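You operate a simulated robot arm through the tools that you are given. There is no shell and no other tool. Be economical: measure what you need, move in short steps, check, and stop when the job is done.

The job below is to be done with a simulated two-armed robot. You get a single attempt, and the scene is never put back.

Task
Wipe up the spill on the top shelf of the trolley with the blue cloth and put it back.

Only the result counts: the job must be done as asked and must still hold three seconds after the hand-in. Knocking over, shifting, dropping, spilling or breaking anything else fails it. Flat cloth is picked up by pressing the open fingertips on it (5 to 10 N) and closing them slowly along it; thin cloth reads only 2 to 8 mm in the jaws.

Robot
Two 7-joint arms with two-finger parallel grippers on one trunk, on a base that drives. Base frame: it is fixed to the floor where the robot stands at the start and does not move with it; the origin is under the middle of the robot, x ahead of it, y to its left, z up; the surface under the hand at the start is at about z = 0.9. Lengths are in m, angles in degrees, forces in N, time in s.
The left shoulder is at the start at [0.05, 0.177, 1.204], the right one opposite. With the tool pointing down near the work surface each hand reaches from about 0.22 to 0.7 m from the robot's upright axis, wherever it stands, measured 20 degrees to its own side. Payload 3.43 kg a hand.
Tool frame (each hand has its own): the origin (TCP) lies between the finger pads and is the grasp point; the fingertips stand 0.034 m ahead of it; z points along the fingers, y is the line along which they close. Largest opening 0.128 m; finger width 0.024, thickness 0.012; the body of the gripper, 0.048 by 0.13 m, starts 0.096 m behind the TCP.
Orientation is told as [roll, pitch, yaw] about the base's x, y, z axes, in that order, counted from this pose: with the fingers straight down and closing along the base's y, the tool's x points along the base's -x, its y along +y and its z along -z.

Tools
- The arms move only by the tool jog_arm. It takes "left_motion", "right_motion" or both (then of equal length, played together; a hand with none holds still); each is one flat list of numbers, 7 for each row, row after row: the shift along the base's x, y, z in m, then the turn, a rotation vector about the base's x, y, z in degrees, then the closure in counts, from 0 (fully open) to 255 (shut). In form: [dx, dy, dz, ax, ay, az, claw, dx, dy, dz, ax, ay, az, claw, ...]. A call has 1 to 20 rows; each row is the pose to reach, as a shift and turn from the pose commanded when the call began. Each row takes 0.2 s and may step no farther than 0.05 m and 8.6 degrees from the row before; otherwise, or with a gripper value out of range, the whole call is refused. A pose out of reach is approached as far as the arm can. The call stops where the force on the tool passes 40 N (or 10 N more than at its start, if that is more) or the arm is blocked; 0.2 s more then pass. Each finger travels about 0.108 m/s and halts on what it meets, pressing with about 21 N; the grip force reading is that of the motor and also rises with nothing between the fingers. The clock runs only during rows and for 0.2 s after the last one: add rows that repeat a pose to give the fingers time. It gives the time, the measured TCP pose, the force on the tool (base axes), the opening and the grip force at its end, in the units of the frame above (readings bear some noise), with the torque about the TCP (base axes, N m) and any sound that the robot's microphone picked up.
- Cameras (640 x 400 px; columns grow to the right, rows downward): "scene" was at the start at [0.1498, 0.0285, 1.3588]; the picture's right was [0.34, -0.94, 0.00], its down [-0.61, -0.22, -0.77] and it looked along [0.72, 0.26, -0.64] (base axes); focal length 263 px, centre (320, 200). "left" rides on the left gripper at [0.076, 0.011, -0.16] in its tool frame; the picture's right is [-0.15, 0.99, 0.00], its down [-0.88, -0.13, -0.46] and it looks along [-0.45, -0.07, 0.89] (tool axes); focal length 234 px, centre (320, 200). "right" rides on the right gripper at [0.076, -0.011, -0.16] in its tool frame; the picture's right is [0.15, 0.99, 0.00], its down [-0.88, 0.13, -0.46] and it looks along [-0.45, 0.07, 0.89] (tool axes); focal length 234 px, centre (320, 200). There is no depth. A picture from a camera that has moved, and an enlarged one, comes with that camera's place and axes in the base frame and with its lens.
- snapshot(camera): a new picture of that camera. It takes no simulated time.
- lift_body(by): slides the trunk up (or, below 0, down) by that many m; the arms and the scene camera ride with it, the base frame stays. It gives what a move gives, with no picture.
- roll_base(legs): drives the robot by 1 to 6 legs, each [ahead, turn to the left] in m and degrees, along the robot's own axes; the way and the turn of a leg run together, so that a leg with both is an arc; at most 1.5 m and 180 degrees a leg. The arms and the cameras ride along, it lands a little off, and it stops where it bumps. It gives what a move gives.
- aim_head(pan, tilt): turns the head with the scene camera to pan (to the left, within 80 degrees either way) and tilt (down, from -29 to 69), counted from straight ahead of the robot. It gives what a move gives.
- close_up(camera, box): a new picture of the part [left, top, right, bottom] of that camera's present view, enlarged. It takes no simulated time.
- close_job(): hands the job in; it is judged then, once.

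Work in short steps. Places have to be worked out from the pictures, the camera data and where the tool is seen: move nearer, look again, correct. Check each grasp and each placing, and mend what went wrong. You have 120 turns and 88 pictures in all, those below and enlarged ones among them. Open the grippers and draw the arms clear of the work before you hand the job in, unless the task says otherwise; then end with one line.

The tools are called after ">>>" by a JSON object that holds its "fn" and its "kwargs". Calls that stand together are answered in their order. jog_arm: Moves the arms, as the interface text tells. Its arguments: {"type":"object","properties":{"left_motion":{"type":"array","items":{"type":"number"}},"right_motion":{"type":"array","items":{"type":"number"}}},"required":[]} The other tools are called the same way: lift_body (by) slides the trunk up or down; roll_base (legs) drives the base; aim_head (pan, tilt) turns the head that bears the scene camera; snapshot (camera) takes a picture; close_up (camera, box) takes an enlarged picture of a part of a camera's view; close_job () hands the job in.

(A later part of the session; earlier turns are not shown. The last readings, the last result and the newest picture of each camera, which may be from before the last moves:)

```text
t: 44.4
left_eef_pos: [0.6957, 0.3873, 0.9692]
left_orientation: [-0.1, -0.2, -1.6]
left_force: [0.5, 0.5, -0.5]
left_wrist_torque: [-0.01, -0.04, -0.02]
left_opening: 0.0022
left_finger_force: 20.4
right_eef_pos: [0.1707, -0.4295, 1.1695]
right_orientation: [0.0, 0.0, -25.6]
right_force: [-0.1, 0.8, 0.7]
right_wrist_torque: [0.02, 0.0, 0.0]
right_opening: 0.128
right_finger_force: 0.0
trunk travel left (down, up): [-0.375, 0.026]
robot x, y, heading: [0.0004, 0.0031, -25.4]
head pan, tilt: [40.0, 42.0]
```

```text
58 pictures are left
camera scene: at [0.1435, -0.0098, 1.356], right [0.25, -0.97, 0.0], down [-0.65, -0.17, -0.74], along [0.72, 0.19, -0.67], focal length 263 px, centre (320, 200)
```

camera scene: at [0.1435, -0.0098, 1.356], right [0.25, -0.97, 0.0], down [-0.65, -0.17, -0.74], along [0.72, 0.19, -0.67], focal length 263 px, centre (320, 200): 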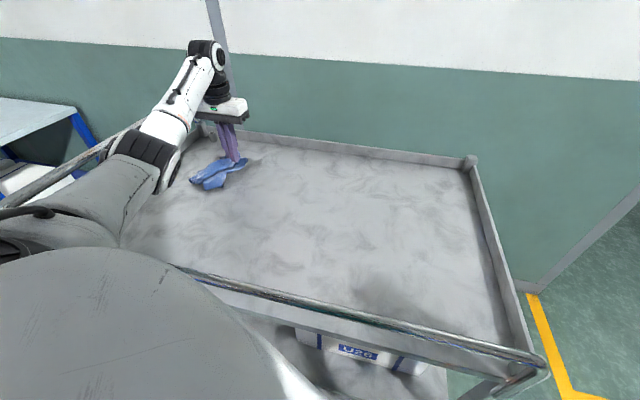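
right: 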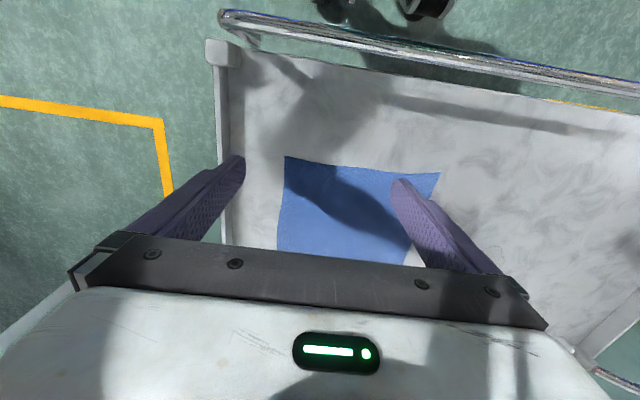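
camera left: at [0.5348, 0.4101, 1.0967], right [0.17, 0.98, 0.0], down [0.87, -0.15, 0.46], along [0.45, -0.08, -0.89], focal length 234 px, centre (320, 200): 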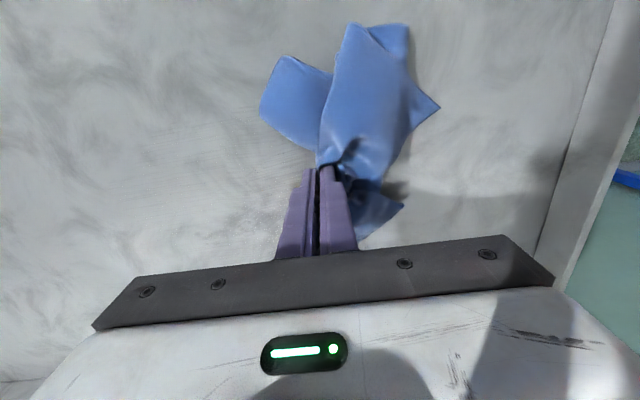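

Lift up and back to inspect the area.

>>> {"fn": "jog_arm", "kwargs": {"left_motion": [0, -0.01, 0.045, 0, 0, 0, 255, -0.01, -0.02, 0.09, 0, 0, 0, 255, -0.03, -0.04, 0.13, 0, 0, 0, 255, -0.05, -0.07, 0.16, 0, 0, 0, 255, -0.07, -0.1, 0.19, 0, 0, 0, 255, -0.1, -0.135, 0.2, 0, 0, 0, 255, -0.125, -0.17, 0.205, 0, 0, 0, 255, -0.15, -0.205, 0.205, 0, 0, 0, 255, -0.175, -0.24, 0.205, 0, 0, 0, 255, -0.2, -0.275, 0.205, 0, 0, 0, 255, -0.225, -0.29, 0.205, 0, 0, 0, 255]}}

>>> {"fn": "close_up", "kwargs": {"camera": "scene", "box": [130, 120, 370, 270]}}

>>> {"fn": "close_up", "kwargs": {"camera": "left", "box": [320, 50, 640, 250]}}

```text
t: 46.8
left_eef_pos: [0.4711, 0.0954, 1.1732]
left_orientation: [-0.1, -0.1, -1.5]
left_force: [0.0, 0.5, 0.9]
left_wrist_torque: [-0.01, -0.01, -0.02]
left_opening: 0.0023
left_finger_force: 21.3
right_eef_pos: [0.1699, -0.4279, 1.1697]
right_orientation: [0.0, 0.0, -25.6]
right_force: [-1.2, 0.2, -0.9]
right_wrist_torque: [0.02, -0.02, -0.05]
right_opening: 0.1282
right_finger_force: 0.1
trunk travel left (down, up): [-0.375, 0.026]
robot x, y, heading: [0.0004, -0.0013, -25.6]
head pan, tilt: [40.0, 42.0]
```

```text
2.67 times, centred on (250, 195) of scene
camera zoom: at [0.1437, -0.0093, 1.356], right [0.25, -0.97, 0.0], down [-0.65, -0.17, -0.74], along [0.72, 0.19, -0.67], focal length 702 px, centre (507, 213)
```

zoom: 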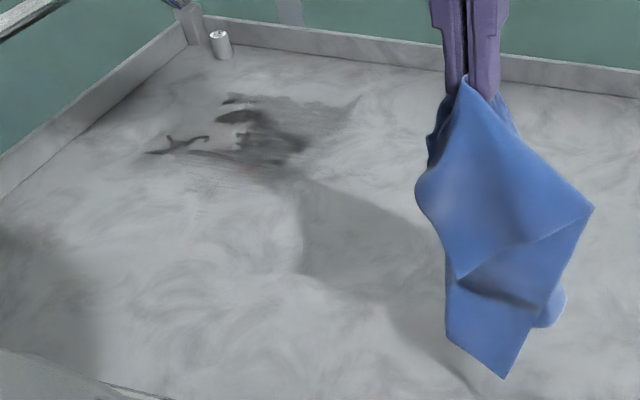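

```text
2.00 times, centred on (480, 150) of left
camera zoom: at [0.3966, 0.1088, 1.3317], right [0.17, 0.99, 0.0], down [0.88, -0.15, 0.46], along [0.45, -0.08, -0.89], focal length 468 px, centre (0, 300)
```

zoom: 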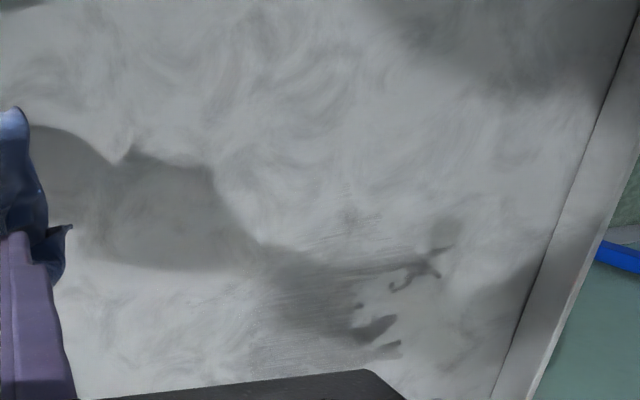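

The original spot looks clean, but liquid was pushed to around (0.65–0.72, 0.35–0.49). I now lower the wad at about (0.70, 0.42), well short of the cylinder at (0.83, 0.545), and drag it toward the robot.

>>> {"fn": "jog_arm", "kwargs": {"left_motion": [0.03, 0.035, 0, 0, 0, 0, 255, 0.06, 0.07, 0, 0, 0, 0, 255, 0.09, 0.105, 0, 0, 0, 0, 255, 0.12, 0.14, 0, 0, 0, 0, 255, 0.15, 0.175, 0, 0, 0, 0, 255, 0.18, 0.21, 0, 0, 0, 0, 255, 0.2, 0.245, 0, 0, 0, 0, 255, 0.21, 0.28, 0, 0, 0, 0, 255, 0.22, 0.31, -0.01, 0, 0, 0, 255, 0.225, 0.325, -0.04, 0, 0, 0, 255, 0.225, 0.325, -0.085, 0, 0, 0, 255, 0.225, 0.325, -0.13, 0, 0, 0, 255, 0.225, 0.325, -0.17, 0, 0, 0, 255, 0.225, 0.325, -0.2, 0, 0, 0, 255, 0.225, 0.325, -0.215, 0, 0, 0, 255]}}

>>> {"fn": "snapshot", "kwargs": {"camera": "left"}}

>>> {"fn": "close_up", "kwargs": {"camera": "scene", "box": [130, 120, 370, 270]}}

```text
t: 50.0
left_eef_pos: [0.697, 0.4214, 0.9575]
left_orientation: [-0.1, -0.2, -1.5]
left_force: [0.0, -0.1, 0.8]
left_wrist_torque: [-0.01, 0.0, -0.01]
left_opening: 0.0024
left_finger_force: 20.7
left hand out of reach, approached as far as the arm can: row 10
right_eef_pos: [0.1699, -0.4293, 1.169]
right_orientation: [-0.1, 0.0, -25.6]
right_force: [0.2, -0.5, 0.2]
right_wrist_torque: [0.01, -0.02, 0.03]
right_opening: 0.1283
right_finger_force: 0.1
trunk travel left (down, up): [-0.375, 0.026]
robot x, y, heading: [0.0018, -0.0029, -25.7]
head pan, tilt: [40.0, 42.0]
```

```text
55 pictures are left
camera left: at [0.622, 0.4349, 1.1167], right [0.17, 0.99, 0.0], down [0.88, -0.15, 0.46], along [0.45, -0.08, -0.89], focal length 234 px, centre (320, 200)
```

left: 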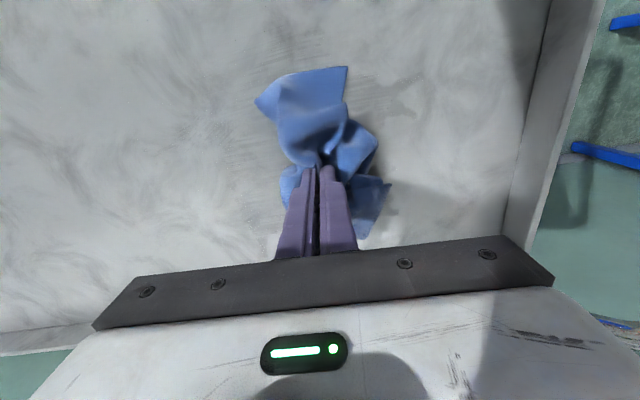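

```text
2.67 times, centred on (250, 195) of scene
camera zoom: at [0.144, -0.0094, 1.356], right [0.25, -0.97, 0.0], down [-0.65, -0.17, -0.74], along [0.72, 0.19, -0.67], focal length 702 px, centre (507, 213)
```

zoom: 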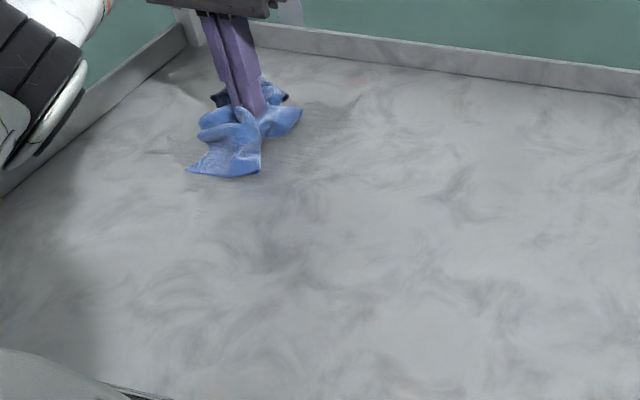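

I scrub the remaining film in a pressed inward spiral, from its outer edges to the middle.

>>> {"fn": "jog_arm", "kwargs": {"left_motion": [0, 0.02, 0, 0, 0, 0, 255, -0.03, 0.05, 0, 0, 0, 0, 255, -0.05, 0.065, -0.012, 0, 0, 0, 255, -0.05, 0.065, -0.019, 0, 0, 0, 255, -0.05, 0.04, -0.0195, 0, 0, 0, 255, -0.05, 0.01, -0.0195, 0, 0, 0, 255, -0.05, -0.02, -0.0195, 0, 0, 0, 255, -0.05, -0.05, -0.0195, 0, 0, 0, 255, -0.05, -0.08, -0.0195, 0, 0, 0, 255, -0.02, -0.08, -0.0195, 0, 0, 0, 255, 0.01, -0.08, -0.0195, 0, 0, 0, 255, 0.03, -0.07, -0.0195, 0, 0, 0, 255, 0.03, -0.04, -0.0195, 0, 0, 0, 255, 0.03, -0.01, -0.0195, 0, 0, 0, 255, 0.02, 0.01, -0.0195, 0, 0, 0, 255, -0.01, 0.01, -0.0195, 0, 0, 0, 255, -0.02, -0.02, -0.0195, 0, 0, 0, 255, -0.02, -0.05, -0.0195, 0, 0, 0, 255, -0.02, -0.05, 0.01, 0, 0, 0, 255]}}

>>> {"fn": "jog_arm", "kwargs": {"left_motion": [0, -0.01, 0.04, 0, 0, 0, 255, -0.02, -0.02, 0.08, 0, 0, 0, 255, -0.04, -0.03, 0.12, 0, 0, 0, 255, -0.06, -0.06, 0.15, 0, 0, 0, 255, -0.08, -0.09, 0.18, 0, 0, 0, 255, -0.1, -0.12, 0.2, 0, 0, 0, 255, -0.125, -0.155, 0.205, 0, 0, 0, 255, -0.15, -0.19, 0.205, 0, 0, 0, 255, -0.175, -0.225, 0.205, 0, 0, 0, 255, -0.2, -0.26, 0.205, 0, 0, 0, 255]}}

>>> {"fn": "close_up", "kwargs": {"camera": "scene", "box": [130, 120, 370, 270]}}

>>> {"fn": "snapshot", "kwargs": {"camera": "left"}}

```text
t: 54.0
left_eef_pos: [0.6771, 0.3707, 0.9675]
left_orientation: [0.0, 0.0, -1.5]
left_force: [0.3, -0.1, -0.7]
left_wrist_torque: [-0.02, -0.02, -0.01]
left_opening: 0.0025
left_finger_force: 20.8
left hand out of reach, approached as far as the arm can: row 14, 15
right_eef_pos: [0.17, -0.4283, 1.1696]
right_orientation: [0.0, 0.0, -25.6]
right_force: [0.0, 0.8, 0.5]
right_wrist_torque: [0.01, 0.0, 0.01]
right_opening: 0.128
right_finger_force: 0.1
trunk travel left (down, up): [-0.375, 0.026]
robot x, y, heading: [0.0019, 0.0003, -25.6]
head pan, tilt: [40.0, 42.0]
```

```text
t: 56.2
left_eef_pos: [0.4742, 0.1114, 1.1717]
left_orientation: [-0.1, -0.2, -1.4]
left_force: [-0.5, -0.1, -0.4]
left_wrist_torque: [0.02, -0.04, -0.02]
left_opening: 0.0023
left_finger_force: 21.3
right_eef_pos: [0.1717, -0.4284, 1.1697]
right_orientation: [0.1, 0.0, -25.6]
right_force: [-0.1, -0.5, -0.2]
right_wrist_torque: [0.02, 0.01, 0.01]
right_opening: 0.1279
right_finger_force: 0.1
trunk travel left (down, up): [-0.375, 0.026]
robot x, y, heading: [0.0018, -0.0024, -25.7]
head pan, tilt: [40.0, 42.0]
```

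```text
2.67 times, centred on (250, 195) of scene
camera zoom: at [0.1438, -0.0101, 1.356], right [0.25, -0.97, 0.0], down [-0.65, -0.17, -0.74], along [0.72, 0.19, -0.67], focal length 702 px, centre (507, 213)
```

zoom: 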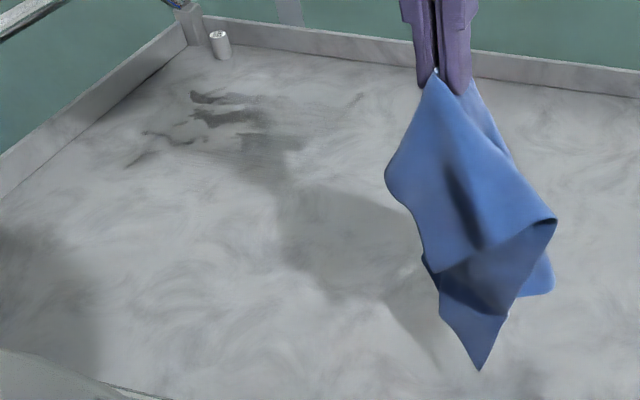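

```text
52 pictures are left
camera left: at [0.4, 0.1258, 1.331], right [0.17, 0.99, 0.0], down [0.88, -0.15, 0.46], along [0.45, -0.08, -0.89], focal length 234 px, centre (320, 200)
```

left: 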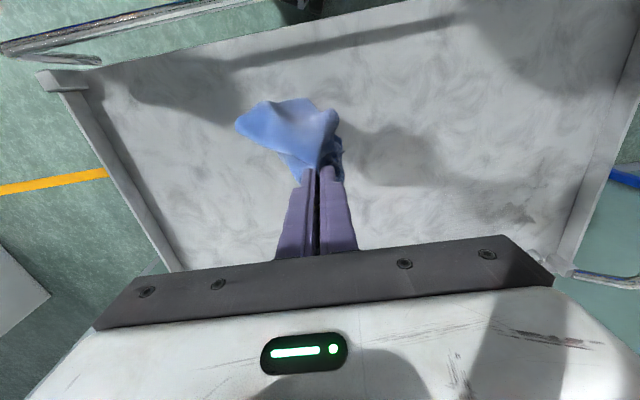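

Dark spots coincide partly with the gripper's own shadow. I move the hand to the left so its shadow falls away from the film, and look again.

>>> {"fn": "jog_arm", "kwargs": {"left_motion": [0, 0.045, 0, 0, 0, 0, 255, 0, 0.09, 0, 0, 0, 0, 255, 0, 0.135, 0, 0, 0, 0, 255, 0, 0.18, 0, 0, 0, 0, 255, 0, 0.225, 0, 0, 0, 0, 255, 0, 0.27, 0, 0, 0, 0, 255, 0, 0.31, 0, 0, 0, 0, 255, 0, 0.34, 0, 0, 0, 0, 255, 0, 0.34, 0, 0, 0, 0, 255]}}

>>> {"fn": "close_up", "kwargs": {"camera": "scene", "box": [130, 120, 370, 270]}}

>>> {"fn": "snapshot", "kwargs": {"camera": "left"}}

```text
t: 58.2
left_eef_pos: [0.577, 0.4412, 1.1633]
left_orientation: [-0.1, -0.1, -1.4]
left_force: [0.4, 0.2, -0.7]
left_wrist_torque: [0.02, 0.01, 0.01]
left_opening: 0.0024
left_finger_force: 20.7
left hand out of reach, approached as far as the arm can: row 4, 5, 6, 7, 8, 9
right_eef_pos: [0.1711, -0.4305, 1.1687]
right_orientation: [0.1, 0.0, -25.6]
right_force: [-0.2, -0.6, 0.0]
right_wrist_torque: [-0.01, -0.01, -0.02]
right_opening: 0.128
right_finger_force: 0.0
trunk travel left (down, up): [-0.375, 0.026]
robot x, y, heading: [0.0038, -0.0025, -25.5]
head pan, tilt: [40.0, 42.0]
```

```text
2.67 times, centred on (250, 195) of scene
camera zoom: at [0.1436, -0.0103, 1.3561], right [0.25, -0.97, 0.0], down [-0.65, -0.17, -0.74], along [0.72, 0.19, -0.67], focal length 702 px, centre (507, 213)
```

zoom: 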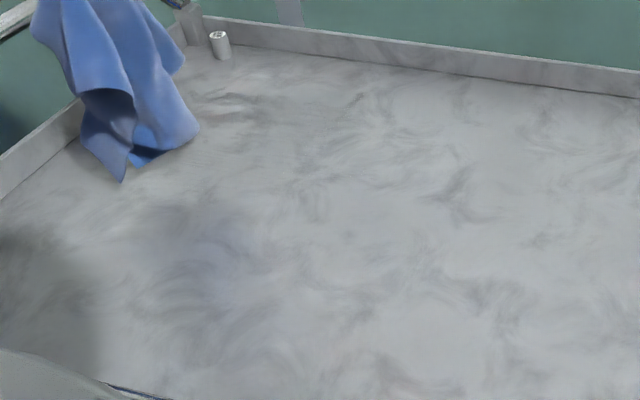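

```text
50 pictures are left
camera left: at [0.5025, 0.4545, 1.3215], right [0.17, 0.99, 0.0], down [0.88, -0.15, 0.46], along [0.45, -0.08, -0.89], focal length 234 px, centre (320, 200)
```

left: 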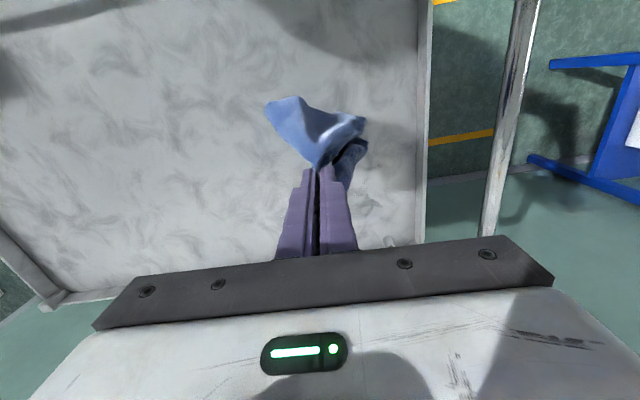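

Almost clean; faint streaks may remain near (0.72, 0.47). Enlarge there.

>>> {"fn": "close_up", "kwargs": {"camera": "scene", "box": [180, 135, 276, 195]}}

>>> {"fn": "close_up", "kwargs": {"camera": "left", "box": [120, 100, 440, 300]}}

```text
6.67 times, centred on (228, 165) of scene
camera zoom: at [0.1436, -0.0103, 1.3561], right [0.25, -0.97, 0.0], down [-0.65, -0.17, -0.74], along [0.72, 0.19, -0.67], focal length 1756 px, centre (933, 433)
```

zoom: 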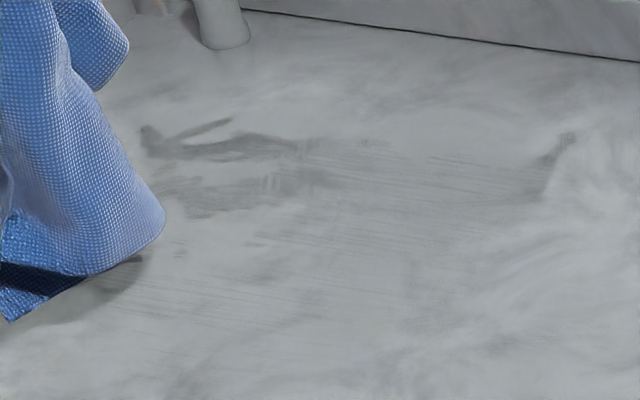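

```text
2.00 times, centred on (280, 200) of left
camera zoom: at [0.5025, 0.4545, 1.3215], right [0.17, 0.99, 0.0], down [0.88, -0.15, 0.46], along [0.45, -0.08, -0.89], focal length 468 px, centre (400, 200)
```

zoom: 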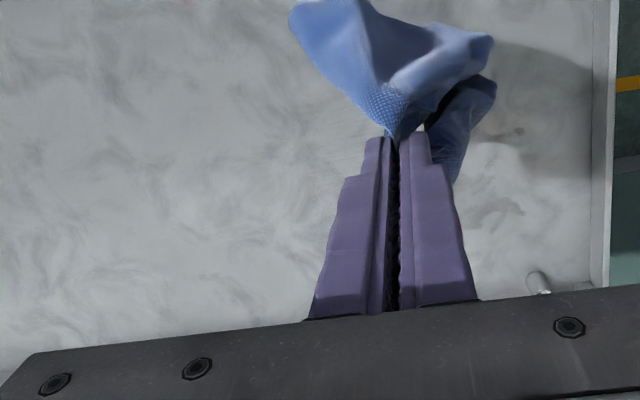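

Residual blobs lie near (0.735,0.50), (0.714,0.46) and (0.66,0.535), at the edge of reach. I tilt the tool outward by 25° to reach them and descend carefully, checking the distance to the cylinder.

>>> {"fn": "jog_arm", "kwargs": {"left_motion": [0.01, 0, 0, 3.2, -5.4, 0, 255, 0.02, 0.0, 0, 6.4, -10.8, 0, 255, 0.03, 0.0, 0, 9.6, -16.1, 0, 255, 0.05, 0.0, 0, 12.8, -21.5, 0, 255, 0.08, 0.0, -0.02, 12.8, -21.5, 0, 255, 0.1, 0.0, -0.05, 12.8, -21.5, 0, 255, 0.11, 0.0, -0.09, 12.8, -21.5, 0, 255, 0.11, 0.01, -0.13, 12.8, -21.5, 0, 255, 0.11, 0.01, -0.16, 12.8, -21.5, 0, 255, 0.11, 0.01, -0.18, 12.8, -21.5, 0, 255]}}

>>> {"fn": "close_up", "kwargs": {"camera": "scene", "box": [150, 110, 310, 210]}}

>>> {"fn": "snapshot", "kwargs": {"camera": "left"}}

```text
t: 60.4
left_eef_pos: [0.6871, 0.4489, 0.9828]
left_orientation: [13.8, -21.2, -4.2]
left_force: [0.1, 0.3, 0.2]
left_wrist_torque: [-0.02, 0.03, -0.04]
left_opening: 0.0024
left_finger_force: 21.2
right_eef_pos: [0.1716, -0.4285, 1.1704]
right_orientation: [0.0, 0.0, -25.6]
right_force: [-0.5, 0.9, -0.7]
right_wrist_torque: [-0.02, 0.02, 0.02]
right_opening: 0.1282
right_finger_force: 0.0
trunk travel left (down, up): [-0.375, 0.026]
robot x, y, heading: [0.0006, 0.0031, -25.6]
head pan, tilt: [40.0, 42.0]
```

```text
4.00 times, centred on (230, 160) of scene
camera zoom: at [0.144, -0.0092, 1.356], right [0.25, -0.97, 0.0], down [-0.65, -0.17, -0.74], along [0.72, 0.19, -0.67], focal length 1054 px, centre (680, 360)
```

zoom: 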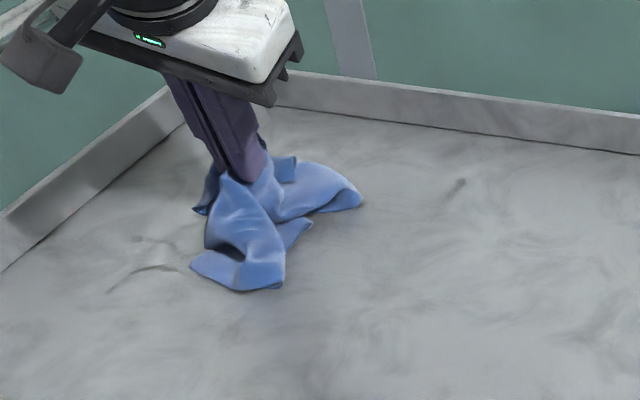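

```text
46 pictures are left
camera left: at [0.5582, 0.4317, 1.1018], right [0.12, 0.95, 0.27], down [0.65, -0.28, 0.7], along [0.75, 0.1, -0.66], focal length 234 px, centre (320, 200)
```

left: 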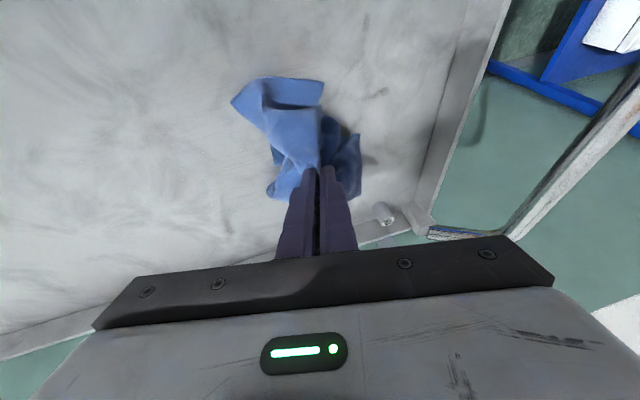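

The cylinder is well clear. Move over the blobs, press, and pull back toward the robot/right, repeated.

>>> {"fn": "jog_arm", "kwargs": {"left_motion": [0.015, 0.015, 0, 0, 0, 0, 255, 0.033, 0.03, -0.01, 0, 0, 0, 255, 0.035, 0.035, -0.03, 0, 0, 0, 255, 0.035, 0.035, -0.04, 0, 0, 0, 255, 0.035, 0.035, -0.044, 0, 0, 0, 255, 0.035, 0.01, -0.044, 0, 0, 0, 255, 0.03, -0.015, -0.044, 0, 0, 0, 255, 0.03, -0.04, -0.044, 0, 0, 0, 255, 0.03, -0.04, -0.044, 0, 0, 0, 255]}}

>>> {"fn": "close_up", "kwargs": {"camera": "scene", "box": [150, 110, 310, 210]}}

```text
t: 62.4
left_eef_pos: [0.7157, 0.411, 0.9442]
left_orientation: [14.1, -21.7, -4.1]
left_force: [1.7, 6.4, 30.4]
left_wrist_torque: [0.16, -0.16, 0.0]
left_opening: 0.0022
left_finger_force: 20.7
right_eef_pos: [0.1695, -0.4301, 1.1699]
right_orientation: [0.2, -0.2, -25.6]
right_force: [0.4, 0.2, -0.5]
right_wrist_torque: [0.01, 0.04, 0.02]
right_opening: 0.128
right_finger_force: 0.1
trunk travel left (down, up): [-0.375, 0.026]
robot x, y, heading: [0.001, 0.0018, -25.5]
head pan, tilt: [40.0, 42.0]
```

```text
4.00 times, centred on (230, 160) of scene
camera zoom: at [0.1401, -0.0107, 1.3566], right [0.25, -0.97, 0.0], down [-0.65, -0.17, -0.75], along [0.72, 0.19, -0.67], focal length 1054 px, centre (680, 360)
```

zoom: 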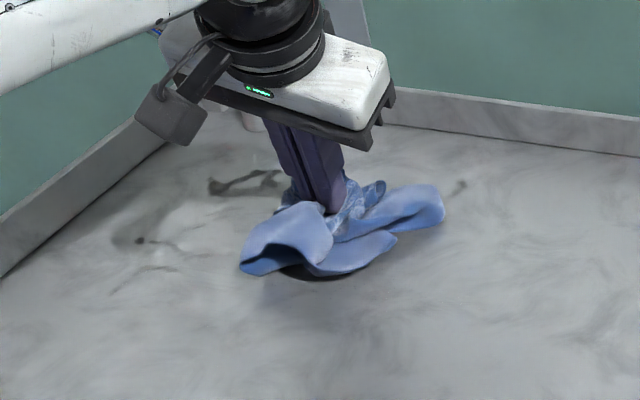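

Pressure was 30 N; I lift slightly, reach the left blob at (0.745, 0.51) with the cloth trailing to the right, press lighter, and pull back.

>>> {"fn": "jog_arm", "kwargs": {"left_motion": [0, 0, 0.025, 0, 0, 0, 255, 0.005, 0.03, 0.03, 0, 0, 0, 255, 0.01, 0.06, 0.03, 0, 0, 0, 255, 0.015, 0.085, 0.03, 0, 0, 0, 255, 0.017, 0.095, 0.015, 0, 0, 0, 255, 0.017, 0.095, 0.006, 0, 0, 0, 255, 0.017, 0.095, 0.004, 0, 0, 0, 255]}}

>>> {"fn": "snapshot", "kwargs": {"camera": "left"}}

>>> {"fn": "close_up", "kwargs": {"camera": "scene", "box": [150, 110, 310, 210]}}

```text
t: 64.0
left_eef_pos: [0.7336, 0.5056, 0.9434]
left_orientation: [13.9, -21.0, -4.2]
left_force: [0.4, -0.1, 1.8]
left_wrist_torque: [-0.04, 0.03, -0.02]
left_opening: 0.0021
left_finger_force: 21.4
right_eef_pos: [0.1709, -0.43, 1.1698]
right_orientation: [0.0, 0.0, -25.6]
right_force: [-0.1, -0.2, -0.6]
right_wrist_torque: [0.01, 0.03, 0.01]
right_opening: 0.1281
right_finger_force: 0.0
trunk travel left (down, up): [-0.375, 0.026]
robot x, y, heading: [-0.0026, -0.0022, -25.2]
head pan, tilt: [40.0, 42.0]
```

```text
44 pictures are left
camera left: at [0.6061, 0.4872, 1.0622], right [0.12, 0.95, 0.27], down [0.65, -0.28, 0.7], along [0.75, 0.1, -0.66], focal length 234 px, centre (320, 200)
```

left: 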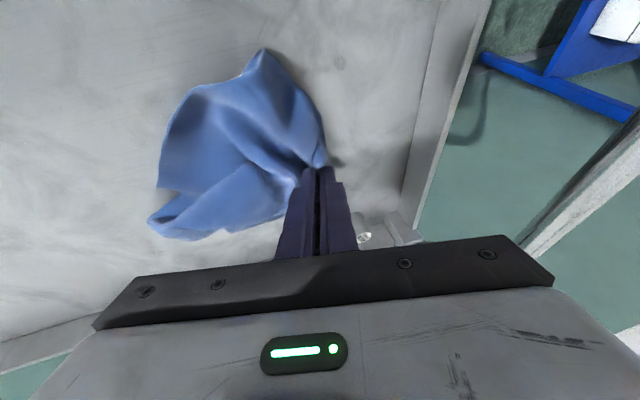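

```text
4.00 times, centred on (230, 160) of scene
camera zoom: at [0.1439, -0.0094, 1.356], right [0.25, -0.97, 0.0], down [-0.65, -0.17, -0.74], along [0.72, 0.19, -0.67], focal length 1054 px, centre (680, 360)
```

zoom: 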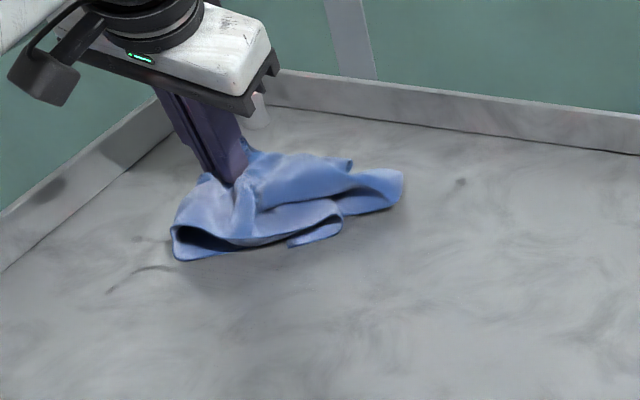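

The cloth is spread nicely, trailing right. I press a bit and pull toward −x through the other residues at (0.66,0.525) and (0.633,0.51), then right.

>>> {"fn": "jog_arm", "kwargs": {"left_motion": [0, 0, -0.0015, 0, 0, 0, 255, -0.02, 0.003, -0.0015, 0, 0, 0, 255, -0.04, 0.009, -0.0015, 0, 0, 0, 255, -0.06, 0.015, -0.0015, 0, 0, 0, 255, -0.08, 0.015, -0.0015, 0, 0, 0, 255, -0.1, 0.01, -0.0015, 0, 0, 0, 255, -0.12, 0.0, -0.0015, 0, 0, 0, 255, -0.13, -0.02, -0.0015, 0, 0, 0, 255, -0.13, -0.045, -0.0015, 0, 0, 0, 255, -0.13, -0.07, -0.0015, 0, 0, 0, 255, -0.13, -0.07, 0.03, 0, 0, 0, 255, -0.13, -0.07, 0.07, 0, 0, 0, 255, -0.13, -0.07, 0.11, 0, 0, 0, 255, -0.13, -0.07, 0.15, 0, 0, 0, 255]}}

>>> {"fn": "close_up", "kwargs": {"camera": "scene", "box": [130, 110, 350, 248]}}

>>> {"fn": "snapshot", "kwargs": {"camera": "left"}}

```text
t: 67.0
left_eef_pos: [0.605, 0.4352, 1.0901]
left_orientation: [13.9, -21.2, -4.3]
left_force: [-0.1, 0.6, -0.4]
left_wrist_torque: [0.0, 0.02, 0.03]
left_opening: 0.0024
left_finger_force: 20.6
right_eef_pos: [0.1696, -0.4296, 1.1697]
right_orientation: [0.0, 0.0, -25.6]
right_force: [0.2, 0.4, -0.4]
right_wrist_torque: [0.01, -0.01, -0.01]
right_opening: 0.128
right_finger_force: 0.1
trunk travel left (down, up): [-0.375, 0.026]
robot x, y, heading: [-0.0035, 0.0039, -25.6]
head pan, tilt: [40.0, 42.0]
```

```text
2.90 times, centred on (240, 179) of scene
camera zoom: at [0.1437, -0.0095, 1.356], right [0.25, -0.97, 0.0], down [-0.65, -0.17, -0.74], along [0.72, 0.19, -0.67], focal length 764 px, centre (552, 261)
```

zoom: 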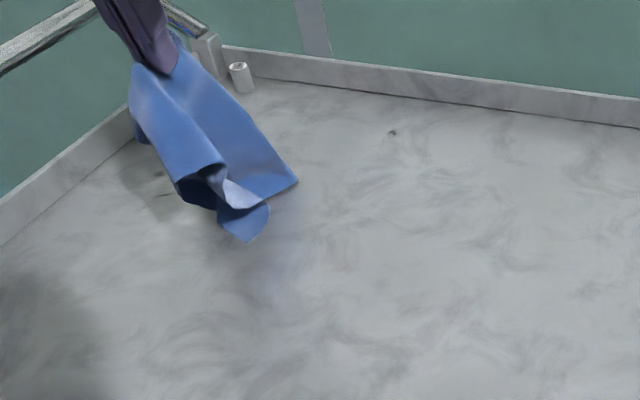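

```text
41 pictures are left
camera left: at [0.4772, 0.4184, 1.2096], right [0.12, 0.95, 0.27], down [0.66, -0.28, 0.7], along [0.75, 0.09, -0.66], focal length 234 px, centre (320, 200)
```

left: 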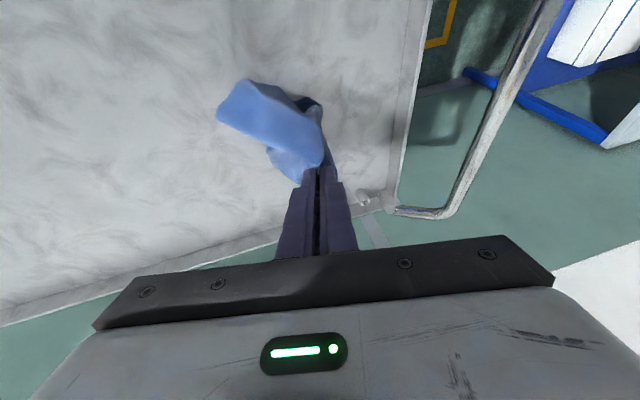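

Nearly all clean: only a small dot at about (0.79, 0.34). I'll reach it with the tilted tool and wipe it.

>>> {"fn": "jog_arm", "kwargs": {"left_motion": [0.02, -0.02, 0.03, 0, 0, 0, 255, 0.05, -0.05, 0.05, 0, 0, 0, 255, 0.08, -0.08, 0.05, 0, 0, 0, 255, 0.11, -0.11, 0.05, 0, 0, 0, 255, 0.14, -0.12, 0.03, 0, 0, 0, 255, 0.16, -0.125, -0.01, 0, 0, 0, 255, 0.165, -0.125, -0.05, 0, 0, 0, 255, 0.165, -0.125, -0.09, 0, 0, 0, 255, 0.165, -0.125, -0.12, 0, 0, 0, 255]}}

>>> {"fn": "close_up", "kwargs": {"camera": "scene", "box": [130, 110, 350, 248]}}

>>> {"fn": "snapshot", "kwargs": {"camera": "left"}}

```text
t: 69.0
left_eef_pos: [0.7688, 0.308, 0.973]
left_orientation: [13.9, -21.2, -4.2]
left_force: [-1.0, -0.1, -0.1]
left_wrist_torque: [-0.01, 0.01, 0.0]
left_opening: 0.0025
left_finger_force: 21.2
right_eef_pos: [0.1712, -0.4298, 1.1711]
right_orientation: [0.0, -0.1, -25.6]
right_force: [0.5, -0.1, -0.6]
right_wrist_torque: [-0.01, -0.01, 0.02]
right_opening: 0.128
right_finger_force: 0.1
trunk travel left (down, up): [-0.375, 0.026]
robot x, y, heading: [-0.0015, 0.0007, -25.4]
head pan, tilt: [40.0, 42.0]
```

```text
2.90 times, centred on (240, 179) of scene
camera zoom: at [0.1442, -0.0092, 1.356], right [0.25, -0.97, 0.0], down [-0.65, -0.17, -0.74], along [0.72, 0.19, -0.67], focal length 764 px, centre (552, 261)
```

zoom: 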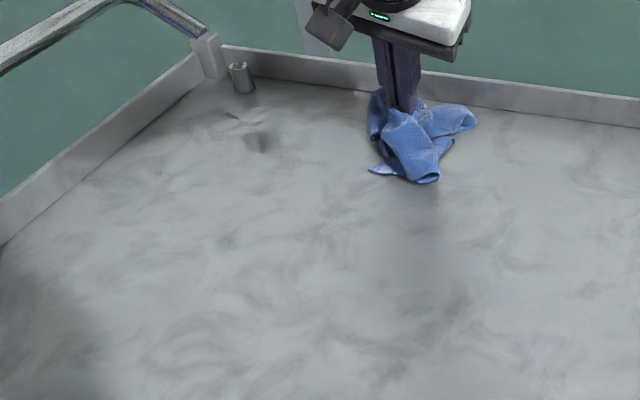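

```text
39 pictures are left
camera left: at [0.6414, 0.2911, 1.0918], right [0.12, 0.95, 0.27], down [0.65, -0.28, 0.7], along [0.75, 0.09, -0.66], focal length 234 px, centre (320, 200)
```

left: 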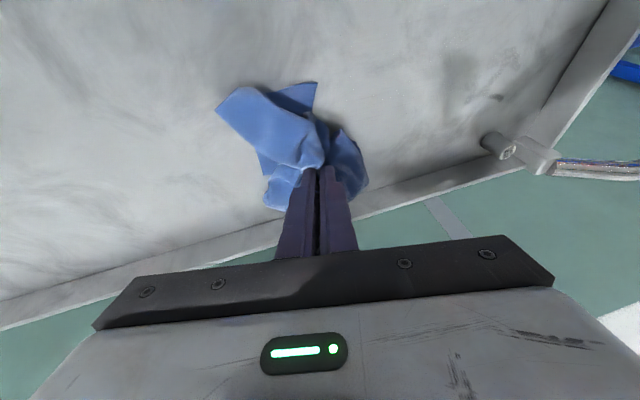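

Press and wipe here across the dot, then lift and look at what remains toward the cylinder.

>>> {"fn": "jog_arm", "kwargs": {"left_motion": [0.005, 0, -0.02, 0, 0, 0, 255, 0.005, 0, -0.03, 0, 0, 0, 255, 0.01, 0.02, -0.031, 0, 0, 0, 255, 0.01, 0.04, -0.031, 0, 0, 0, 255, -0.01, 0.05, -0.031, 0, 0, 0, 255, -0.04, 0.04, -0.031, 0, 0, 0, 255, -0.07, 0.03, -0.031, 0, 0, 0, 255, -0.1, 0.02, -0.031, 0, 0, 0, 255, -0.13, 0.01, -0.031, 0, 0, 0, 255, -0.13, 0.01, 0.01, 0, 0, 0, 255, -0.16, 0.0, 0.04, 0, 0, 0, 255, -0.18, 0.0, 0.08, 0, 0, 0, 255, -0.2, 0.0, 0.12, 0, 0, 0, 255, -0.22, 0.0, 0.15, 0, 0, 0, 255]}}

>>> {"fn": "close_up", "kwargs": {"camera": "scene", "box": [130, 110, 350, 248]}}

```text
t: 72.0
left_eef_pos: [0.5487, 0.3095, 1.1231]
left_orientation: [14.0, -21.0, -4.1]
left_force: [-0.3, -1.2, -0.6]
left_wrist_torque: [-0.01, -0.02, -0.01]
left_opening: 0.0027
left_finger_force: 20.5
right_eef_pos: [0.1694, -0.4283, 1.17]
right_orientation: [0.1, 0.0, -25.6]
right_force: [0.5, 1.2, 0.1]
right_wrist_torque: [0.0, 0.01, 0.04]
right_opening: 0.1279
right_finger_force: 0.1
trunk travel left (down, up): [-0.375, 0.026]
robot x, y, heading: [0.0042, 0.001, -25.2]
head pan, tilt: [40.0, 42.0]
```

```text
2.90 times, centred on (240, 179) of scene
camera zoom: at [0.1434, -0.0095, 1.356], right [0.25, -0.97, 0.0], down [-0.65, -0.17, -0.74], along [0.72, 0.19, -0.67], focal length 764 px, centre (552, 261)
```

zoom: 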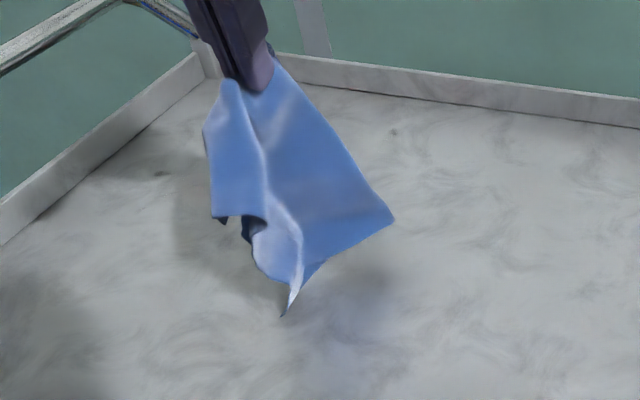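

Two small residues remain: (0.66,0.535) and a faint streak near (0.775,0.53). I approach from the right with the cloth trailing, staying about 5 cm from the cylinder.

>>> {"fn": "jog_arm", "kwargs": {"left_motion": [0.03, 0.01, -0.03, 0, 0, 0, 255, 0.065, 0.02, -0.06, 0, 0, 0, 255, 0.1, 0.03, -0.09, 0, 0, 0, 255, 0.13, 0.04, -0.12, 0, 0, 0, 255, 0.16, 0.06, -0.145, 0, 0, 0, 255, 0.175, 0.09, -0.15, 0, 0, 0, 255, 0.185, 0.12, -0.15, 0, 0, 0, 255, 0.195, 0.15, -0.15, 0, 0, 0, 255, 0.2, 0.18, -0.15, 0, 0, 0, 255, 0.205, 0.2, -0.15, 0, 0, 0, 255]}}

>>> {"fn": "snapshot", "kwargs": {"camera": "left"}}

```text
t: 74.2
left_eef_pos: [0.7541, 0.5095, 0.9734]
left_orientation: [13.7, -21.0, -4.2]
left_force: [-0.2, -0.3, 0.3]
left_wrist_torque: [0.04, -0.01, -0.02]
left_opening: 0.0022
left_finger_force: 20.8
right_eef_pos: [0.1712, -0.4286, 1.1698]
right_orientation: [0.0, 0.0, -25.6]
right_force: [-0.2, 0.2, 0.3]
right_wrist_torque: [0.01, 0.0, -0.01]
right_opening: 0.128
right_finger_force: 0.0
trunk travel left (down, up): [-0.375, 0.026]
robot x, y, heading: [0.0022, 0.0005, -25.4]
head pan, tilt: [40.0, 42.0]
```

```text
37 pictures are left
camera left: at [0.6271, 0.4929, 1.0933], right [0.12, 0.95, 0.27], down [0.65, -0.28, 0.7], along [0.75, 0.09, -0.66], focal length 234 px, centre (320, 200)
```

left: 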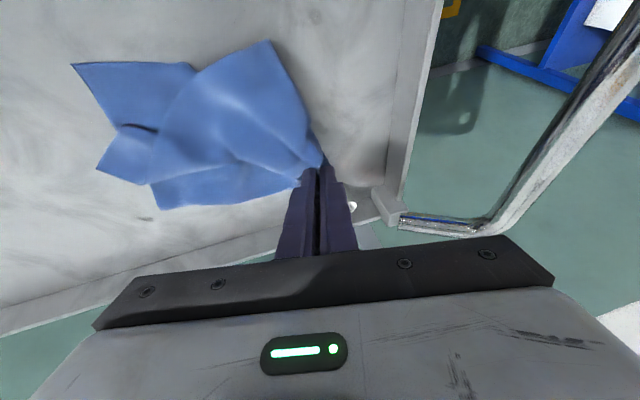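

Cylinder clear, cloth trails right. Lower, press and pull toward −x past the second residue.

>>> {"fn": "jog_arm", "kwargs": {"left_motion": [0.003, 0.005, -0.02, 0, 0, 0, 255, 0.003, 0.008, -0.031, 0, 0, 0, 255, 0.003, 0.008, -0.032, 0, 0, 0, 255, -0.02, 0.012, -0.032, 0, 0, 0, 255, -0.045, 0.025, -0.032, 0, 0, 0, 255, -0.07, 0.035, -0.032, 0, 0, 0, 255, -0.09, 0.035, -0.032, 0, 0, 0, 255, -0.11, 0.032, -0.032, 0, 0, 0, 255, -0.125, 0.02, -0.032, 0, 0, 0, 255, -0.11, 0.01, -0.032, 0, 0, 0, 255, -0.11, 0.03, -0.032, 0, 0, 0, 255, -0.125, 0.02, -0.032, 0, 0, 0, 255, -0.15, 0.0, -0.032, 0, 0, 0, 255, -0.15, -0.03, -0.032, 0, 0, 0, 255, -0.15, -0.06, -0.032, 0, 0, 0, 255, -0.15, -0.06, 0, 0, 0, 0, 255, -0.15, -0.08, 0.04, 0, 0, 0, 255, -0.15, -0.1, 0.08, 0, 0, 0, 255, -0.15, -0.12, 0.12, 0, 0, 0, 255, -0.15, -0.14, 0.16, 0, 0, 0, 255]}}

>>> {"fn": "jog_arm", "kwargs": {"left_motion": [-0.02, -0.03, 0.01, -3.2, 5.4, 0, 255, -0.04, -0.06, 0.02, -6.4, 10.8, 0, 255, -0.06, -0.09, 0.03, -9.6, 16.1, 0, 255, -0.07, -0.12, 0.04, -12.8, 21.5, 0, 255, -0.08, -0.15, 0.04, -12.8, 21.5, 0, 255, -0.09, -0.19, 0.04, -12.8, 21.5, 0, 255, -0.1, -0.23, 0.04, -12.8, 21.5, 0, 255, -0.1, -0.26, 0.04, -12.8, 21.5, 0, 255]}}

>>> {"fn": "close_up", "kwargs": {"camera": "scene", "box": [130, 110, 350, 248]}}

```text
t: 78.4
left_eef_pos: [0.6034, 0.3692, 1.1336]
left_orientation: [13.9, -21.0, -4.1]
left_force: [0.1, -0.2, 0.5]
left_wrist_torque: [-0.02, 0.02, 0.03]
left_opening: 0.0023
left_finger_force: 20.8
right_eef_pos: [0.1706, -0.429, 1.1704]
right_orientation: [0.2, 0.0, -25.7]
right_force: [0.7, 0.1, -0.5]
right_wrist_torque: [-0.04, -0.01, 0.01]
right_opening: 0.1281
right_finger_force: 0.1
trunk travel left (down, up): [-0.375, 0.026]
robot x, y, heading: [-0.0009, 0.0002, -25.5]
head pan, tilt: [40.0, 42.0]
```

```text
t: 80.2
left_eef_pos: [0.5054, 0.1108, 1.1728]
left_orientation: [-0.2, 0.0, -1.5]
left_force: [0.0, 0.0, 0.0]
left_wrist_torque: [0.05, 0.03, -0.03]
left_opening: 0.0025
left_finger_force: 21.1
right_eef_pos: [0.1715, -0.4293, 1.1695]
right_orientation: [0.2, -0.1, -25.6]
right_force: [-0.4, -0.6, 0.2]
right_wrist_torque: [-0.01, 0.02, 0.0]
right_opening: 0.1283
right_finger_force: 0.0
trunk travel left (down, up): [-0.375, 0.026]
robot x, y, heading: [-0.0019, 0.0041, -25.4]
head pan, tilt: [40.0, 42.0]
```

```text
2.90 times, centred on (240, 179) of scene
camera zoom: at [0.1442, -0.01, 1.3559], right [0.25, -0.97, 0.0], down [-0.65, -0.17, -0.74], along [0.72, 0.19, -0.67], focal length 764 px, centre (552, 261)
```

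zoom: 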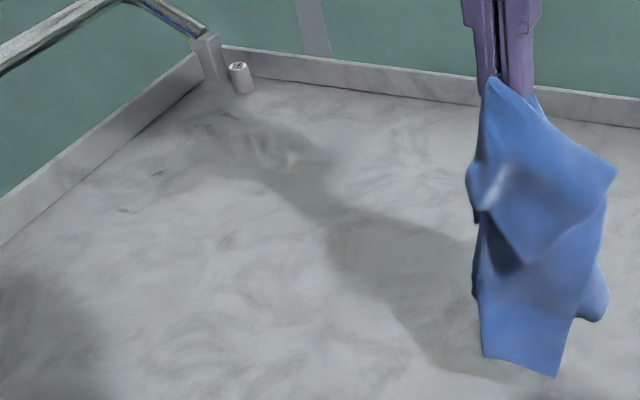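

Very clean now; a closer look at the last tiny marks.

>>> {"fn": "close_up", "kwargs": {"camera": "scene", "box": [140, 130, 260, 205]}}

```text
5.33 times, centred on (200, 168) of scene
camera zoom: at [0.1442, -0.01, 1.3559], right [0.25, -0.97, 0.0], down [-0.65, -0.17, -0.74], along [0.72, 0.19, -0.67], focal length 1405 px, centre (960, 373)
```

zoom: 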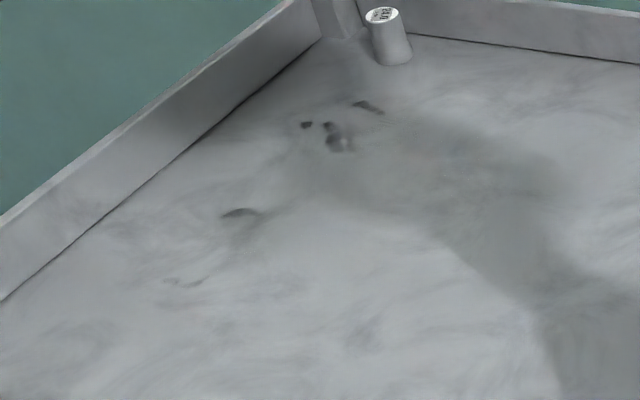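

A few small drops remain at (0.74–0.775, 0.53–0.55), (0.66,0.534), (0.61,0.535). One more pass: approach again from the right with the tool tilted, landing left of them.

>>> {"fn": "jog_arm", "kwargs": {"left_motion": [0.01, 0.045, 0, 0, 0, 0, 255, 0.02, 0.09, 0, 0, 0, 0, 255, 0.04, 0.13, 0, 0, 0, 0, 255, 0.05, 0.17, -0.01, 3.2, -5.4, 0, 255, 0.06, 0.205, -0.02, 6.4, -10.8, 0, 255, 0.08, 0.23, -0.04, 9.6, -16.1, 0, 255, 0.1, 0.245, -0.07, 12.8, -21.5, 0, 255, 0.13, 0.25, -0.1, 12.8, -21.5, 0, 255, 0.16, 0.255, -0.13, 12.8, -21.5, 0, 255, 0.19, 0.26, -0.16, 12.8, -21.5, 0, 255, 0.21, 0.275, -0.185, 12.8, -21.5, 0, 255, 0.22, 0.305, -0.19, 12.8, -21.5, 0, 255, 0.23, 0.335, -0.19, 12.8, -21.5, 0, 255, 0.235, 0.365, -0.19, 12.8, -21.5, 0, 255, 0.24, 0.395, -0.19, 12.8, -21.5, 0, 255, 0.242, 0.42, -0.19, 12.8, -21.5, 0, 255, 0.243, 0.435, -0.195, 12.8, -21.5, 0, 255]}}

>>> {"fn": "snapshot", "kwargs": {"camera": "left"}}

```text
t: 83.8
left_eef_pos: [0.7484, 0.5457, 0.9791]
left_orientation: [13.9, -21.1, -4.2]
left_force: [-0.1, 0.0, -0.5]
left_wrist_torque: [-0.01, -0.04, 0.01]
left_opening: 0.002
left_finger_force: 20.7
right_eef_pos: [0.1716, -0.4299, 1.1692]
right_orientation: [0.0, 0.0, -25.6]
right_force: [0.9, -0.8, 0.3]
right_wrist_torque: [-0.02, -0.02, -0.01]
right_opening: 0.128
right_finger_force: 0.0
trunk travel left (down, up): [-0.375, 0.026]
robot x, y, heading: [-0.0007, -0.0019, -25.6]
head pan, tilt: [40.0, 42.0]
```

```text
34 pictures are left
camera left: at [0.6198, 0.5285, 1.0979], right [0.12, 0.95, 0.27], down [0.65, -0.28, 0.7], along [0.75, 0.09, -0.66], focal length 234 px, centre (320, 200)
```

left: 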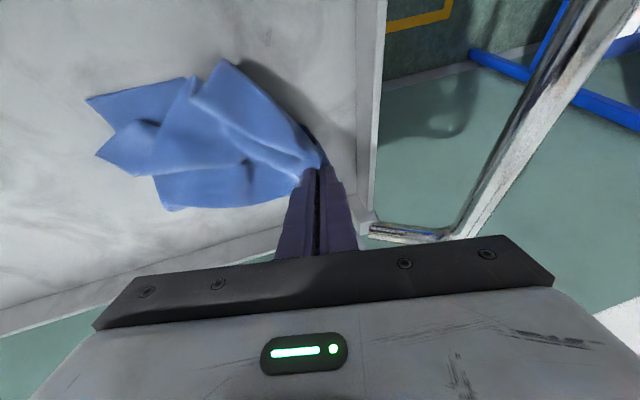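

The finger tip stays ~5 cm short of the cylinder. Lower, press, pull to the right/back; then the same at x≈0.645.

>>> {"fn": "jog_arm", "kwargs": {"left_motion": [0, 0, -0.02, 0, 0, 0, 255, 0, 0, -0.035, 0, 0, 0, 255, 0, 0, -0.038, 0, 0, 0, 255, 0.005, -0.02, -0.038, 0, 0, 0, 255, 0.005, -0.04, -0.038, 0, 0, 0, 255, -0.015, -0.06, -0.038, 0, 0, 0, 255, -0.035, -0.08, -0.038, 0, 0, 0, 255, -0.035, -0.08, -0.008, 0, 0, 0, 255, -0.065, -0.045, -0.005, 0, 0, 0, 255, -0.09, -0.01, -0.005, 0, 0, 0, 255, -0.095, 0.015, -0.01, 0, 0, 0, 255, -0.095, 0.017, -0.033, 0, 0, 0, 255, -0.095, 0.017, -0.038, 0, 0, 0, 255, -0.095, -0.01, -0.038, 0, 0, 0, 255, -0.095, -0.04, -0.038, 0, 0, 0, 255, -0.095, -0.04, -0.005, 0, 0, 0, 255, -0.13, -0.01, -0.005, 0, 0, 0, 255, -0.14, 0.01, -0.03, 0, 0, 0, 255, -0.14, 0.01, -0.038, 0, 0, 0, 255, -0.14, -0.03, -0.038, 0, 0, 0, 255]}}

>>> {"fn": "jog_arm", "kwargs": {"left_motion": [0, -0.04, 0, 0, 0, 0, 255, 0, -0.08, 0, 0, 0, 0, 255, 0, -0.08, 0.03, 0, 0, 0, 255, 0, -0.09, 0.07, 0, 0, 0, 255, 0, -0.1, 0.11, -3.2, 5.4, 0, 255, -0.01, -0.12, 0.15, -6.4, 10.8, 0, 255, -0.03, -0.15, 0.18, -9.6, 16.1, 0, 255, -0.05, -0.18, 0.21, -12.8, 21.5, 0, 255, -0.06, -0.22, 0.23, -12.8, 21.5, 0, 255, -0.07, -0.26, 0.23, -12.8, 21.5, 0, 255, -0.08, -0.3, 0.23, -12.8, 21.5, 0, 255, -0.09, -0.34, 0.23, -12.8, 21.5, 0, 255, -0.1, -0.38, 0.23, -12.8, 21.5, 0, 255, -0.1, -0.41, 0.23, -12.8, 21.5, 0, 255]}}

>>> {"fn": "snapshot", "kwargs": {"camera": "scene"}}

>>> {"fn": "close_up", "kwargs": {"camera": "scene", "box": [140, 120, 300, 220]}}

```text
t: 88.1
left_eef_pos: [0.6191, 0.546, 1.0384]
left_orientation: [24.8, -25.2, -8.6]
left_force: [0.0, -0.1, 0.2]
left_wrist_torque: [-0.05, 0.03, -0.01]
left_opening: 0.0023
left_finger_force: 20.3
right_eef_pos: [0.1621, -0.4371, 1.1649]
right_orientation: [0.8, -0.2, -25.5]
right_force: [-0.9, 0.6, 0.7]
right_wrist_torque: [-0.03, 0.0, -0.02]
right_opening: 0.1281
right_finger_force: 0.1
trunk travel left (down, up): [-0.375, 0.026]
robot x, y, heading: [-0.0007, -0.0014, -25.6]
head pan, tilt: [40.0, 42.0]
stopped in row 20 (left hand): the arm was blocked; the commanded pose is now the measured one
```

```text
t: 91.1
left_eef_pos: [0.5267, 0.1396, 1.2493]
left_orientation: [7.8, -4.2, -4.2]
left_force: [-0.9, -0.4, -1.0]
left_wrist_torque: [0.0, 0.01, 0.0]
left_opening: 0.0026
left_finger_force: 21.4
left hand out of reach, approached as far as the arm can: row 6, 7
right_eef_pos: [0.1718, -0.4297, 1.1689]
right_orientation: [0.1, 0.0, -25.6]
right_force: [-0.2, -0.2, -0.4]
right_wrist_torque: [-0.01, 0.01, -0.03]
right_opening: 0.128
right_finger_force: 0.0
trunk travel left (down, up): [-0.375, 0.026]
robot x, y, heading: [0.0015, 0.0033, -25.6]
head pan, tilt: [40.0, 42.0]
```

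```text
33 pictures are left
camera scene: at [0.1442, -0.0104, 1.3559], right [0.25, -0.97, 0.0], down [-0.65, -0.17, -0.74], along [0.72, 0.19, -0.67], focal length 263 px, centre (320, 200)
```

scene: 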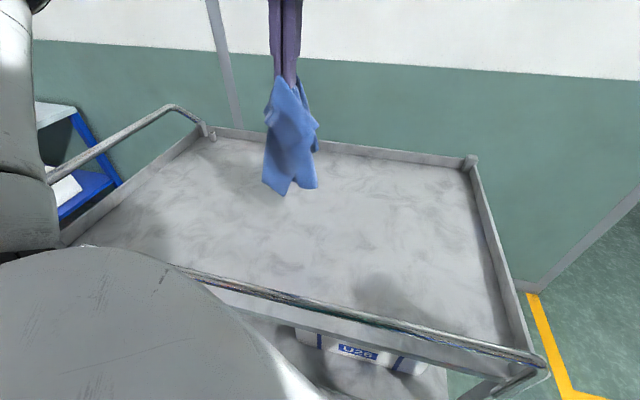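

```text
4.00 times, centred on (220, 170) of scene
camera zoom: at [0.1442, -0.0104, 1.3559], right [0.25, -0.97, 0.0], down [-0.65, -0.17, -0.74], along [0.72, 0.19, -0.67], focal length 1054 px, centre (720, 320)
```

zoom: 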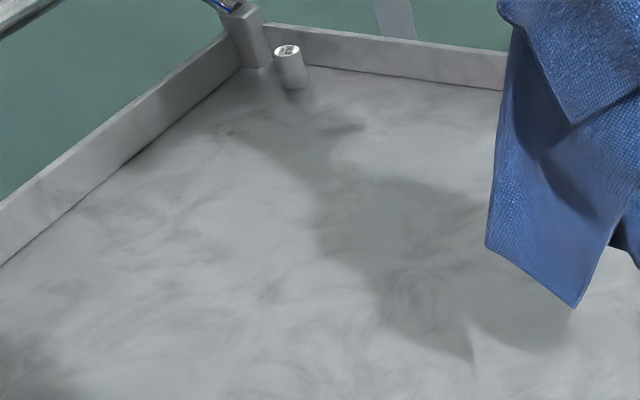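

The shelf is clean and the cylinder unmoved; the one block seems to have been an arm limit. Now to put the cloth back: turn the base 20° right so the hand reaches the right side of the cloth's original place.

>>> {"fn": "roll_base", "kwargs": {"legs": [[0, -20]]}}

>>> {"fn": "jog_arm", "kwargs": {"left_motion": [0.01, -0.015, 0, -2, 1, 6, 255, 0.02, -0.03, -0.01, -4, 2, 12, 255, 0.03, -0.045, -0.02, -6, 3, 18, 255, 0.045, -0.06, -0.04, -7.8, 4, 24, 255, 0.06, -0.075, -0.06, -7.8, 4, 24, 255, 0.06, -0.09, -0.09, -7.8, 4, 24, 255]}}

>>> {"fn": "aim_head", "kwargs": {"pan": 45, "tilt": 42}}

>>> {"fn": "snapshot", "kwargs": {"camera": "scene"}}

```text
t: 92.5
left_eef_pos: [0.5433, -0.0473, 1.2498]
left_orientation: [7.9, -4.3, -24.2]
left_force: [-0.6, 0.4, -0.4]
left_wrist_torque: [0.01, -0.07, 0.04]
left_opening: 0.0026
left_finger_force: 21.3
right_eef_pos: [0.0148, -0.4604, 1.1697]
right_orientation: [0.2, -0.1, -45.5]
right_force: [0.6, 0.1, 0.6]
right_wrist_torque: [0.01, -0.01, -0.02]
right_opening: 0.1282
right_finger_force: 0.0
trunk travel left (down, up): [-0.375, 0.026]
robot x, y, heading: [0.0053, -0.0023, -45.6]
head pan, tilt: [40.0, 42.0]
```

```text
t: 94.0
left_eef_pos: [0.6038, -0.1358, 1.1597]
left_orientation: [-0.5, -1.9, 0.5]
left_force: [-0.7, 0.7, 0.2]
left_wrist_torque: [0.0, 0.05, -0.03]
left_opening: 0.0025
left_finger_force: 20.9
right_eef_pos: [0.0161, -0.4625, 1.1693]
right_orientation: [0.0, 0.0, -45.5]
right_force: [0.5, 0.1, -0.4]
right_wrist_torque: [-0.01, 0.03, 0.02]
right_opening: 0.1279
right_finger_force: 0.2
trunk travel left (down, up): [-0.375, 0.026]
robot x, y, heading: [-0.0044, 0.0049, -45.1]
head pan, tilt: [40.0, 42.0]
```

```text
t: 94.6
left_eef_pos: [0.6032, -0.1347, 1.1609]
left_orientation: [-0.4, -2.0, 0.5]
left_force: [0.1, -0.8, -0.4]
left_wrist_torque: [0.02, -0.01, 0.0]
left_opening: 0.0024
left_finger_force: 20.9
right_eef_pos: [0.016, -0.461, 1.1698]
right_orientation: [0.0, 0.1, -45.6]
right_force: [0.6, 0.6, -0.7]
right_wrist_torque: [0.0, 0.03, -0.02]
right_opening: 0.1278
right_finger_force: 0.0
trunk travel left (down, up): [-0.375, 0.026]
robot x, y, heading: [0.0008, 0.0029, -45.3]
head pan, tilt: [45.0, 42.0]
```

```text
31 pictures are left
camera scene: at [0.1322, -0.0506, 1.356], right [-0.01, -1.0, 0.0], down [-0.67, 0.0, -0.74], along [0.74, -0.01, -0.67], focal length 263 px, centre (320, 200)
```

scene: 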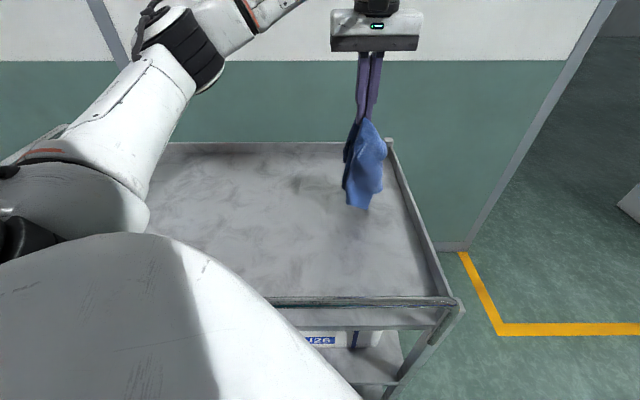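

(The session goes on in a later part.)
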